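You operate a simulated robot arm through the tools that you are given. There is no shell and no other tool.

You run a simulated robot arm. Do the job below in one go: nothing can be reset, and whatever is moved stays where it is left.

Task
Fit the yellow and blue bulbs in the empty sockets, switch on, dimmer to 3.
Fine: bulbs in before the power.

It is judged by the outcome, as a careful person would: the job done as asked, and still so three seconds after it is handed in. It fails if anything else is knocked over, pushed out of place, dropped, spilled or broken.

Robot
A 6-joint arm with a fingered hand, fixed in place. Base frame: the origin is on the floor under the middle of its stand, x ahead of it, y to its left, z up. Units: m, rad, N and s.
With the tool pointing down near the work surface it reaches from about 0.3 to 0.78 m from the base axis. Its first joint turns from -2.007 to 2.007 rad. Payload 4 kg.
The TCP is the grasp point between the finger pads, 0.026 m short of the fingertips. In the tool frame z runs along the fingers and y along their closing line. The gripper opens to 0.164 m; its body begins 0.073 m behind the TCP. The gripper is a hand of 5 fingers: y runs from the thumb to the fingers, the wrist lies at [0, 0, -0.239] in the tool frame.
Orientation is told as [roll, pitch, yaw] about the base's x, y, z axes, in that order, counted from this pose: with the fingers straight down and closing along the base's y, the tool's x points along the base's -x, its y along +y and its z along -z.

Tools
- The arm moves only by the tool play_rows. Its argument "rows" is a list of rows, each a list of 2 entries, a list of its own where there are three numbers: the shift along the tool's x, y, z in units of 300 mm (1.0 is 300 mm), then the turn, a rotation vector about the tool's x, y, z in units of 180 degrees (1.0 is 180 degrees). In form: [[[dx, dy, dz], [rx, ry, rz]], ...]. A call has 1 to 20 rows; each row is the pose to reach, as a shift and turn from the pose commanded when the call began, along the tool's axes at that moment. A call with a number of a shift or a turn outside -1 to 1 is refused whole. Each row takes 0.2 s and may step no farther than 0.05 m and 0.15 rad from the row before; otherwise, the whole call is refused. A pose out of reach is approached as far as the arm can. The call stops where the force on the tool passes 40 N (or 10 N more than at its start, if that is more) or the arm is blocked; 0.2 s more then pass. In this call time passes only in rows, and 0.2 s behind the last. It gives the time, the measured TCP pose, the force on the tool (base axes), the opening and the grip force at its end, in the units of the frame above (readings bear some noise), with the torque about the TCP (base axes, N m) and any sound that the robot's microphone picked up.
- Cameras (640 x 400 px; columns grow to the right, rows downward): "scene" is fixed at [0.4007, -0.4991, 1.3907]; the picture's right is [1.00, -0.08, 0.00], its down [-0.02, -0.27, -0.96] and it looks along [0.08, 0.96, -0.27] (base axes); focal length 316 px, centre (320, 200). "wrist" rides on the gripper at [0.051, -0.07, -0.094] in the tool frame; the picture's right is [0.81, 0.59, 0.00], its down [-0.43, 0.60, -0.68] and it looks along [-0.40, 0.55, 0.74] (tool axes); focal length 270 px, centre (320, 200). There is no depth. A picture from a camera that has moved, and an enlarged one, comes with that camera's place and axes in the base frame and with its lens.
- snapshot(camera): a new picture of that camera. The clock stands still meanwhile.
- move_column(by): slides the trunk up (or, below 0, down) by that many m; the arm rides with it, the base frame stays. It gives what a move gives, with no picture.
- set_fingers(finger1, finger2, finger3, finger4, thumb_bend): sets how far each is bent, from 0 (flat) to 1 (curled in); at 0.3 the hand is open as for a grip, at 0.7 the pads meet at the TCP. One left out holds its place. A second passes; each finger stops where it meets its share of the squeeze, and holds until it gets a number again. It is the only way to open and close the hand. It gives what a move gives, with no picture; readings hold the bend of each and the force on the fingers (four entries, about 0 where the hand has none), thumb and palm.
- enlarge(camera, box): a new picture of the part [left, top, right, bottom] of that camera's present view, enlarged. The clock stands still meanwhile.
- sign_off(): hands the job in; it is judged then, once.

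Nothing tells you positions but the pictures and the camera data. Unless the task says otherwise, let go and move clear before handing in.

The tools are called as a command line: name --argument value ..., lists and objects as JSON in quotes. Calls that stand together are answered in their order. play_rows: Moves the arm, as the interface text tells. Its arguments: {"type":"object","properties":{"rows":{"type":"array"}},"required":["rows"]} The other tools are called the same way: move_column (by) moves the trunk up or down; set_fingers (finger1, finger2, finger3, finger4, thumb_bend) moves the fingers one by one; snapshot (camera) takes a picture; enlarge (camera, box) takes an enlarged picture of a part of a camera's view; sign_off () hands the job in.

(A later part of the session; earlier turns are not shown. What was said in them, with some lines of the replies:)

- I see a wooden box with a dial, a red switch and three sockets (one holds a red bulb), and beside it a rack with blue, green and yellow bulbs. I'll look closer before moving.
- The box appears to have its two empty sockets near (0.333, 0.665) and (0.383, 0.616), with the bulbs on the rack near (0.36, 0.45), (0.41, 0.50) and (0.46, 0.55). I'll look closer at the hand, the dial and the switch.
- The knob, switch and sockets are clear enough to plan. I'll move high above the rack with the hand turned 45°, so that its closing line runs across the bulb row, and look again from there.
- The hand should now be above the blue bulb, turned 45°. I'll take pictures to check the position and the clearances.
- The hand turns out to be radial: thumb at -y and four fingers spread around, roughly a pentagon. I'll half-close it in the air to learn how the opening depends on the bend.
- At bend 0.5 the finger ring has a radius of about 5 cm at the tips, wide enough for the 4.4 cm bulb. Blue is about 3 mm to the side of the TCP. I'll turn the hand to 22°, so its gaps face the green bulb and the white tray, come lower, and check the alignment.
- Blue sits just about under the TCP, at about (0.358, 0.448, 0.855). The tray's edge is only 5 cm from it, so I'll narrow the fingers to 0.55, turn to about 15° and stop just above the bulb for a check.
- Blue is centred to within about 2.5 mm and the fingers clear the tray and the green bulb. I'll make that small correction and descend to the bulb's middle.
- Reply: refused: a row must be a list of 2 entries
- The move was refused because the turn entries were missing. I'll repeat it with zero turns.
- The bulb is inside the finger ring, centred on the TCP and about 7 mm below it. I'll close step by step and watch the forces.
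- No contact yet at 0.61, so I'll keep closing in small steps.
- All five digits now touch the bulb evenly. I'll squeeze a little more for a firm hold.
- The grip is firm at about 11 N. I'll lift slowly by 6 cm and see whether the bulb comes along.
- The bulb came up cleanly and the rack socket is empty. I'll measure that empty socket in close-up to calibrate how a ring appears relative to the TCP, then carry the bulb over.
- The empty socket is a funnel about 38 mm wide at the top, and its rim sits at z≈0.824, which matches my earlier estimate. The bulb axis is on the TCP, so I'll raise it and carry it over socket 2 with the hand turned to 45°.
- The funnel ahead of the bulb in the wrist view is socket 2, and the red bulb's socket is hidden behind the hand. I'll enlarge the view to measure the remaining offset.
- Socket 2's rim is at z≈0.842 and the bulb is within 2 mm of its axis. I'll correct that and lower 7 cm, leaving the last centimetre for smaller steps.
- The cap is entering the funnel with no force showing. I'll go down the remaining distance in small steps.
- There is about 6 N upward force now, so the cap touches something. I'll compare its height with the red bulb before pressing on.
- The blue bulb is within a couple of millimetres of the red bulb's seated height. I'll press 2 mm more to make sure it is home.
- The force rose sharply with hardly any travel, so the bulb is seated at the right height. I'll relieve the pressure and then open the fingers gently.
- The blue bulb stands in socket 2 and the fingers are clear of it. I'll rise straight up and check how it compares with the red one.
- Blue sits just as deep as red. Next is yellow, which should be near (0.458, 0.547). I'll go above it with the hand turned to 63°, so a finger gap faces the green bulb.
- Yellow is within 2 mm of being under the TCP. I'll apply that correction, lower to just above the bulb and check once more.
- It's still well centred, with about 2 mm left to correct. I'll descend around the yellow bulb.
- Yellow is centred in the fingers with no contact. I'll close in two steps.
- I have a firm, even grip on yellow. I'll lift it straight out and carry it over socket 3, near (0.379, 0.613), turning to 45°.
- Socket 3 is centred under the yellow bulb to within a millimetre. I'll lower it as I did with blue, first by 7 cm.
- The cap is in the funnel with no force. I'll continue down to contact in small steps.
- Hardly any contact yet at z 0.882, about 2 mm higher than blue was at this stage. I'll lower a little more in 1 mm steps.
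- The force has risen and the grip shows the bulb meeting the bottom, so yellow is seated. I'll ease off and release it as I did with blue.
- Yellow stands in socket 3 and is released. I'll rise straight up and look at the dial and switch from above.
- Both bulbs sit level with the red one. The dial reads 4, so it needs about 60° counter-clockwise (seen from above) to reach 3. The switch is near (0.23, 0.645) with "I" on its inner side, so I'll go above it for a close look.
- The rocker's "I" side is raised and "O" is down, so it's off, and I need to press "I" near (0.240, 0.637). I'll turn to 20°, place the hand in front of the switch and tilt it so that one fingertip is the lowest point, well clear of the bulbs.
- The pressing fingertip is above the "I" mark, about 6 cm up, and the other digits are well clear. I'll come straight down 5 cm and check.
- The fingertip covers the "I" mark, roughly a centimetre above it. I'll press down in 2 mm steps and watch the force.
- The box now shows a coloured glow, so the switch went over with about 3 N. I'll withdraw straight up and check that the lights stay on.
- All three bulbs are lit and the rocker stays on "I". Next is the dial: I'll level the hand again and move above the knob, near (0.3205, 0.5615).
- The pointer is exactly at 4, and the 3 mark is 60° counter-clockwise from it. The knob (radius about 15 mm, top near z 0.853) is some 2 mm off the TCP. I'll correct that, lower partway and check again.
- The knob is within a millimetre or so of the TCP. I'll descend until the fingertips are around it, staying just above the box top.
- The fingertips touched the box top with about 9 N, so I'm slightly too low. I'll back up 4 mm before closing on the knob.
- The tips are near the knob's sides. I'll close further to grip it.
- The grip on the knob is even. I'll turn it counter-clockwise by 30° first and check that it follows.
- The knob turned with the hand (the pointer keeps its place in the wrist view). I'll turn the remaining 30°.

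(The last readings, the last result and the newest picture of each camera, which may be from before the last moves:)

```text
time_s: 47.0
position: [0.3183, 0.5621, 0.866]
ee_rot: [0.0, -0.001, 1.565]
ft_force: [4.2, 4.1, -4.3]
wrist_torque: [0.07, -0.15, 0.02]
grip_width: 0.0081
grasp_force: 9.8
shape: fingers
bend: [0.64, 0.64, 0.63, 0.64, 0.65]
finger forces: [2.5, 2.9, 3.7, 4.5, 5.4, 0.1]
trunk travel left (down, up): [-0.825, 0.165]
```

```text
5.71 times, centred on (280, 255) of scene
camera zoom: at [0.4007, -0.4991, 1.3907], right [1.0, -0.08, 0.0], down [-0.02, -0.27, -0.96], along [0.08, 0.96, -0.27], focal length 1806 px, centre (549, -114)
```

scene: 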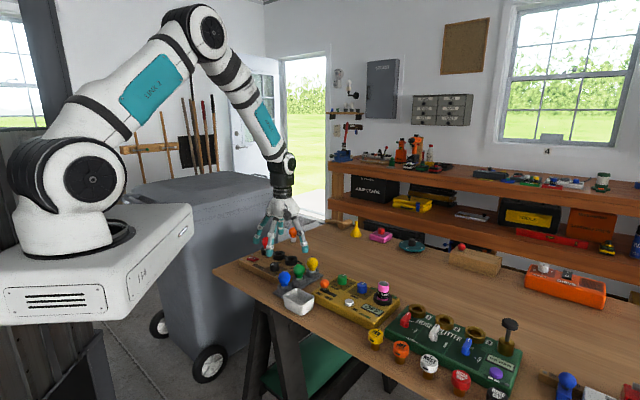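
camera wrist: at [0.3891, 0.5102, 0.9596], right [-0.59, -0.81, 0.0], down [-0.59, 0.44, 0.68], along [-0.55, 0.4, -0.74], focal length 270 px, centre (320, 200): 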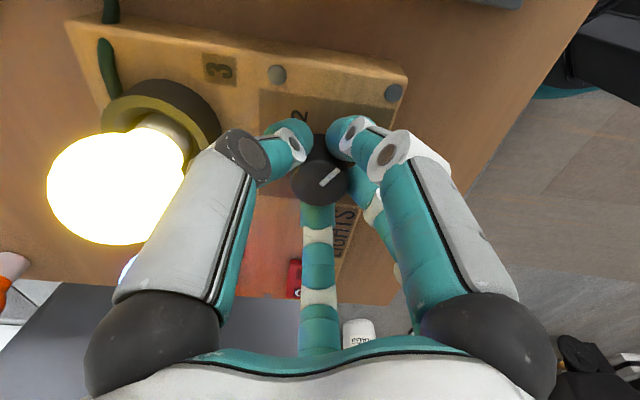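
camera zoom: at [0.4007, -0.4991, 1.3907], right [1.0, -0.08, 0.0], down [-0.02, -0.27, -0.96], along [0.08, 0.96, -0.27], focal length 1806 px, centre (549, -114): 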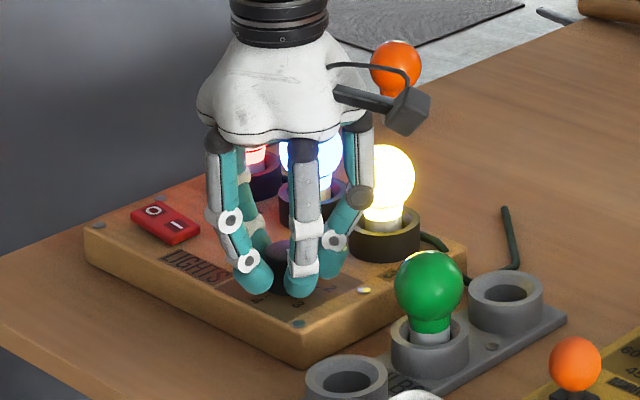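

The pointer seems within a few degrees of 3. I'll open, rise a little and measure it without the fingers in the way.

set_fingers --finger1 0.56 --finger2 0.56 --finger3 0.56 --finger4 0.56 --thumb_bend 0.56

play_rows --rows '[[[0, 0, -0.04], [0, 0, 0]], [[0, 0, -0.1], [0, 0, 0]], [[0, 0, -0.18], [0, 0, 0]], [[0, 0, -0.27], [0, 0, 0]]]'

snapshot --camera "wrist"

enlarge --camera "wrist" --box '[270, 50, 370, 150]'

enlarge --camera "scene" --box '[250, 230, 310, 290]'

```text
time_s: 48.0
position: [0.3184, 0.5598, 0.8665]
ee_rot: [0.0, 0.001, 1.563]
ft_force: [-0.5, -0.7, 0.3]
wrist_torque: [0.01, 0.02, 0.0]
grip_width: 0.0272
grasp_force: 0.0
shape: fingers
bend: [0.56, 0.56, 0.56, 0.56, 0.56]
finger forces: [0.0, 0.0, 0.0, 0.1, 0.0, 0.1]
trunk travel left (down, up): [-0.825, 0.165]
```

```text
time_s: 49.0
position: [0.3199, 0.5594, 0.9496]
ee_rot: [0.001, 0.0, 1.565]
ft_force: [0.9, -0.6, -0.3]
wrist_torque: [0.0, 0.01, -0.04]
grip_width: 0.027
grasp_force: 0.0
shape: fingers
bend: [0.56, 0.56, 0.56, 0.56, 0.56]
finger forces: [0.0, 0.1, 0.1, 0.0, 0.0, 0.0]
trunk travel left (down, up): [-0.825, 0.165]
```

```text
taken
camera wrist: at [0.3909, 0.5087, 1.0427], right [-0.59, -0.8, 0.0], down [-0.59, 0.44, 0.68], along [-0.55, 0.4, -0.74], focal length 270 px, centre (320, 200)
```

wrist: 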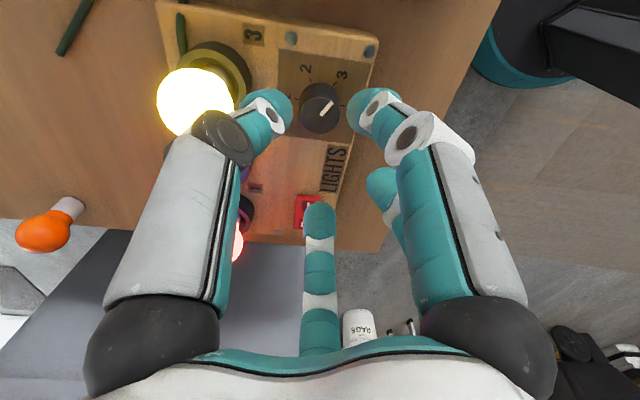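

```text
4.00 times, centred on (320, 100) of wrist
camera zoom: at [0.3909, 0.5087, 1.0427], right [-0.59, -0.8, 0.0], down [-0.59, 0.44, 0.68], along [-0.55, 0.4, -0.74], focal length 1081 px, centre (320, 600)
```

zoom: 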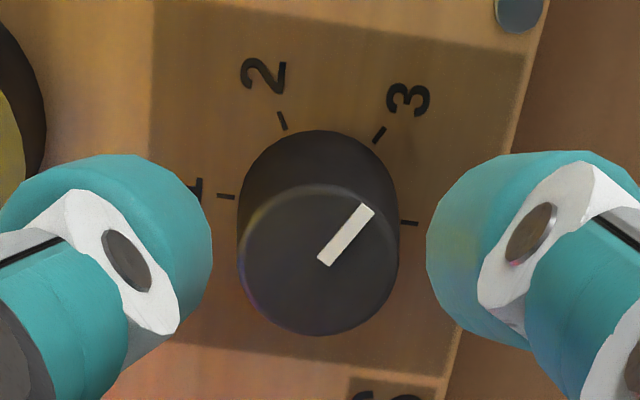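

```text
6.67 times, centred on (280, 260) of scene
camera zoom: at [0.4007, -0.4991, 1.3907], right [1.0, -0.08, 0.0], down [-0.02, -0.27, -0.96], along [0.08, 0.96, -0.27], focal length 2108 px, centre (587, -200)
```

zoom: 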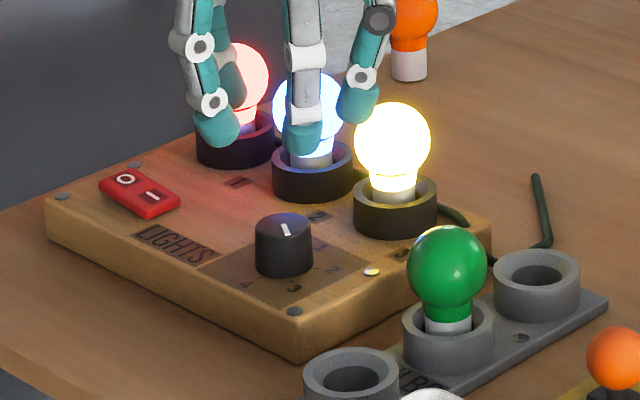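

The pointer lines up with the 3 mark to within about 2°, the rocker is on "I" and all three lamps glow. I'll move the hand up and clear, then do a final check.

play_rows --rows '[[[0, 0, -0.12], [0, 0, 0]], [[0, 0, -0.24], [0, 0, 0]], [[0, 0, -0.36], [0, 0, 0]], [[0, 0, -0.48], [0, 0, 0]], [[0, 0, -0.6], [0, 0, 0]]]'

snapshot --camera "scene"

enlarge --camera "scene" --box '[220, 215, 340, 315]'

enlarge --camera "wrist" --box '[230, 0, 390, 130]'

```text
time_s: 50.2
position: [0.3161, 0.5618, 1.1263]
ee_rot: [-0.001, 0.0, 1.565]
ft_force: [-0.3, -0.7, -0.4]
wrist_torque: [-0.01, 0.02, 0.0]
grip_width: 0.027
grasp_force: 0.1
shape: fingers
bend: [0.56, 0.56, 0.56, 0.56, 0.56]
finger forces: [0.1, 0.1, 0.0, 0.0, 0.0, 0.0]
trunk travel left (down, up): [-0.825, 0.165]
```

```text
taken
```

scene: 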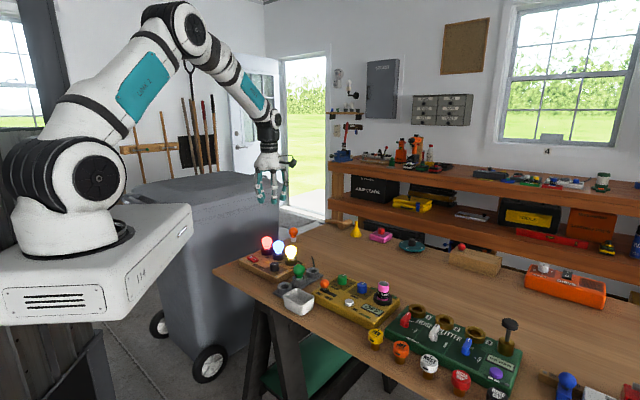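

```text
4.00 times, centred on (280, 265) of scene
camera zoom: at [0.4007, -0.4991, 1.3907], right [1.0, -0.08, 0.0], down [-0.02, -0.27, -0.96], along [0.08, 0.96, -0.27], focal length 1265 px, centre (480, -60)
```

zoom: 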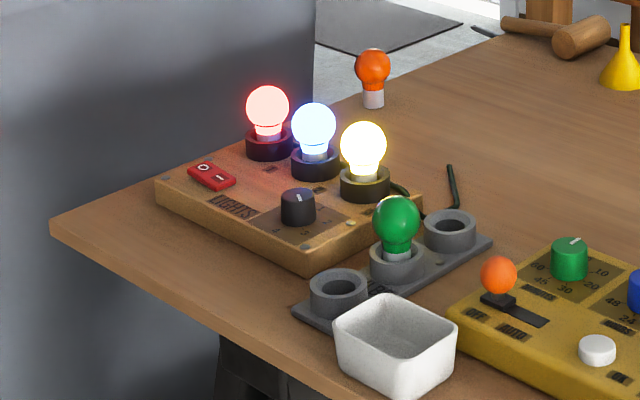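

```text
3.08 times, centred on (310, 65) of wrist
camera zoom: at [0.3869, 0.5105, 1.2199], right [-0.59, -0.81, 0.0], down [-0.59, 0.44, 0.68], along [-0.55, 0.4, -0.74], focal length 832 px, centre (351, 615)
```

zoom: 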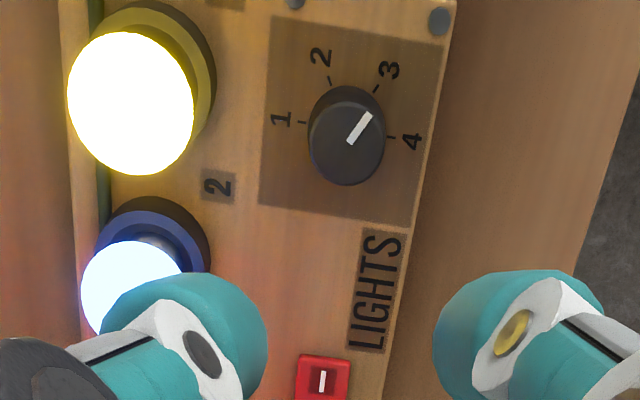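

Final check: blue is in socket 2, yellow is in socket 3, the power is on, and the dial points at 3. Nothing else has moved and the hand is well clear, so I'm handing in.

sign_off

```text
The job is handed in.
```

The job is done and handed in: the blue bulb is in socket 2 and the yellow one is in socket 3. Both went in before I switched the power on. All three lamps on the box are lit.

The dimmer started at 4. I turned it about 60° to 3, and the pointer lines up with the 3 mark to within about 2°.

While I was lining up on the dimmer knob, the fingertips pressed on the top of the box at about 9 N. I backed off and saw no sign that it shifted. Nothing else was knocked or moved, and the hand is clear above the table.
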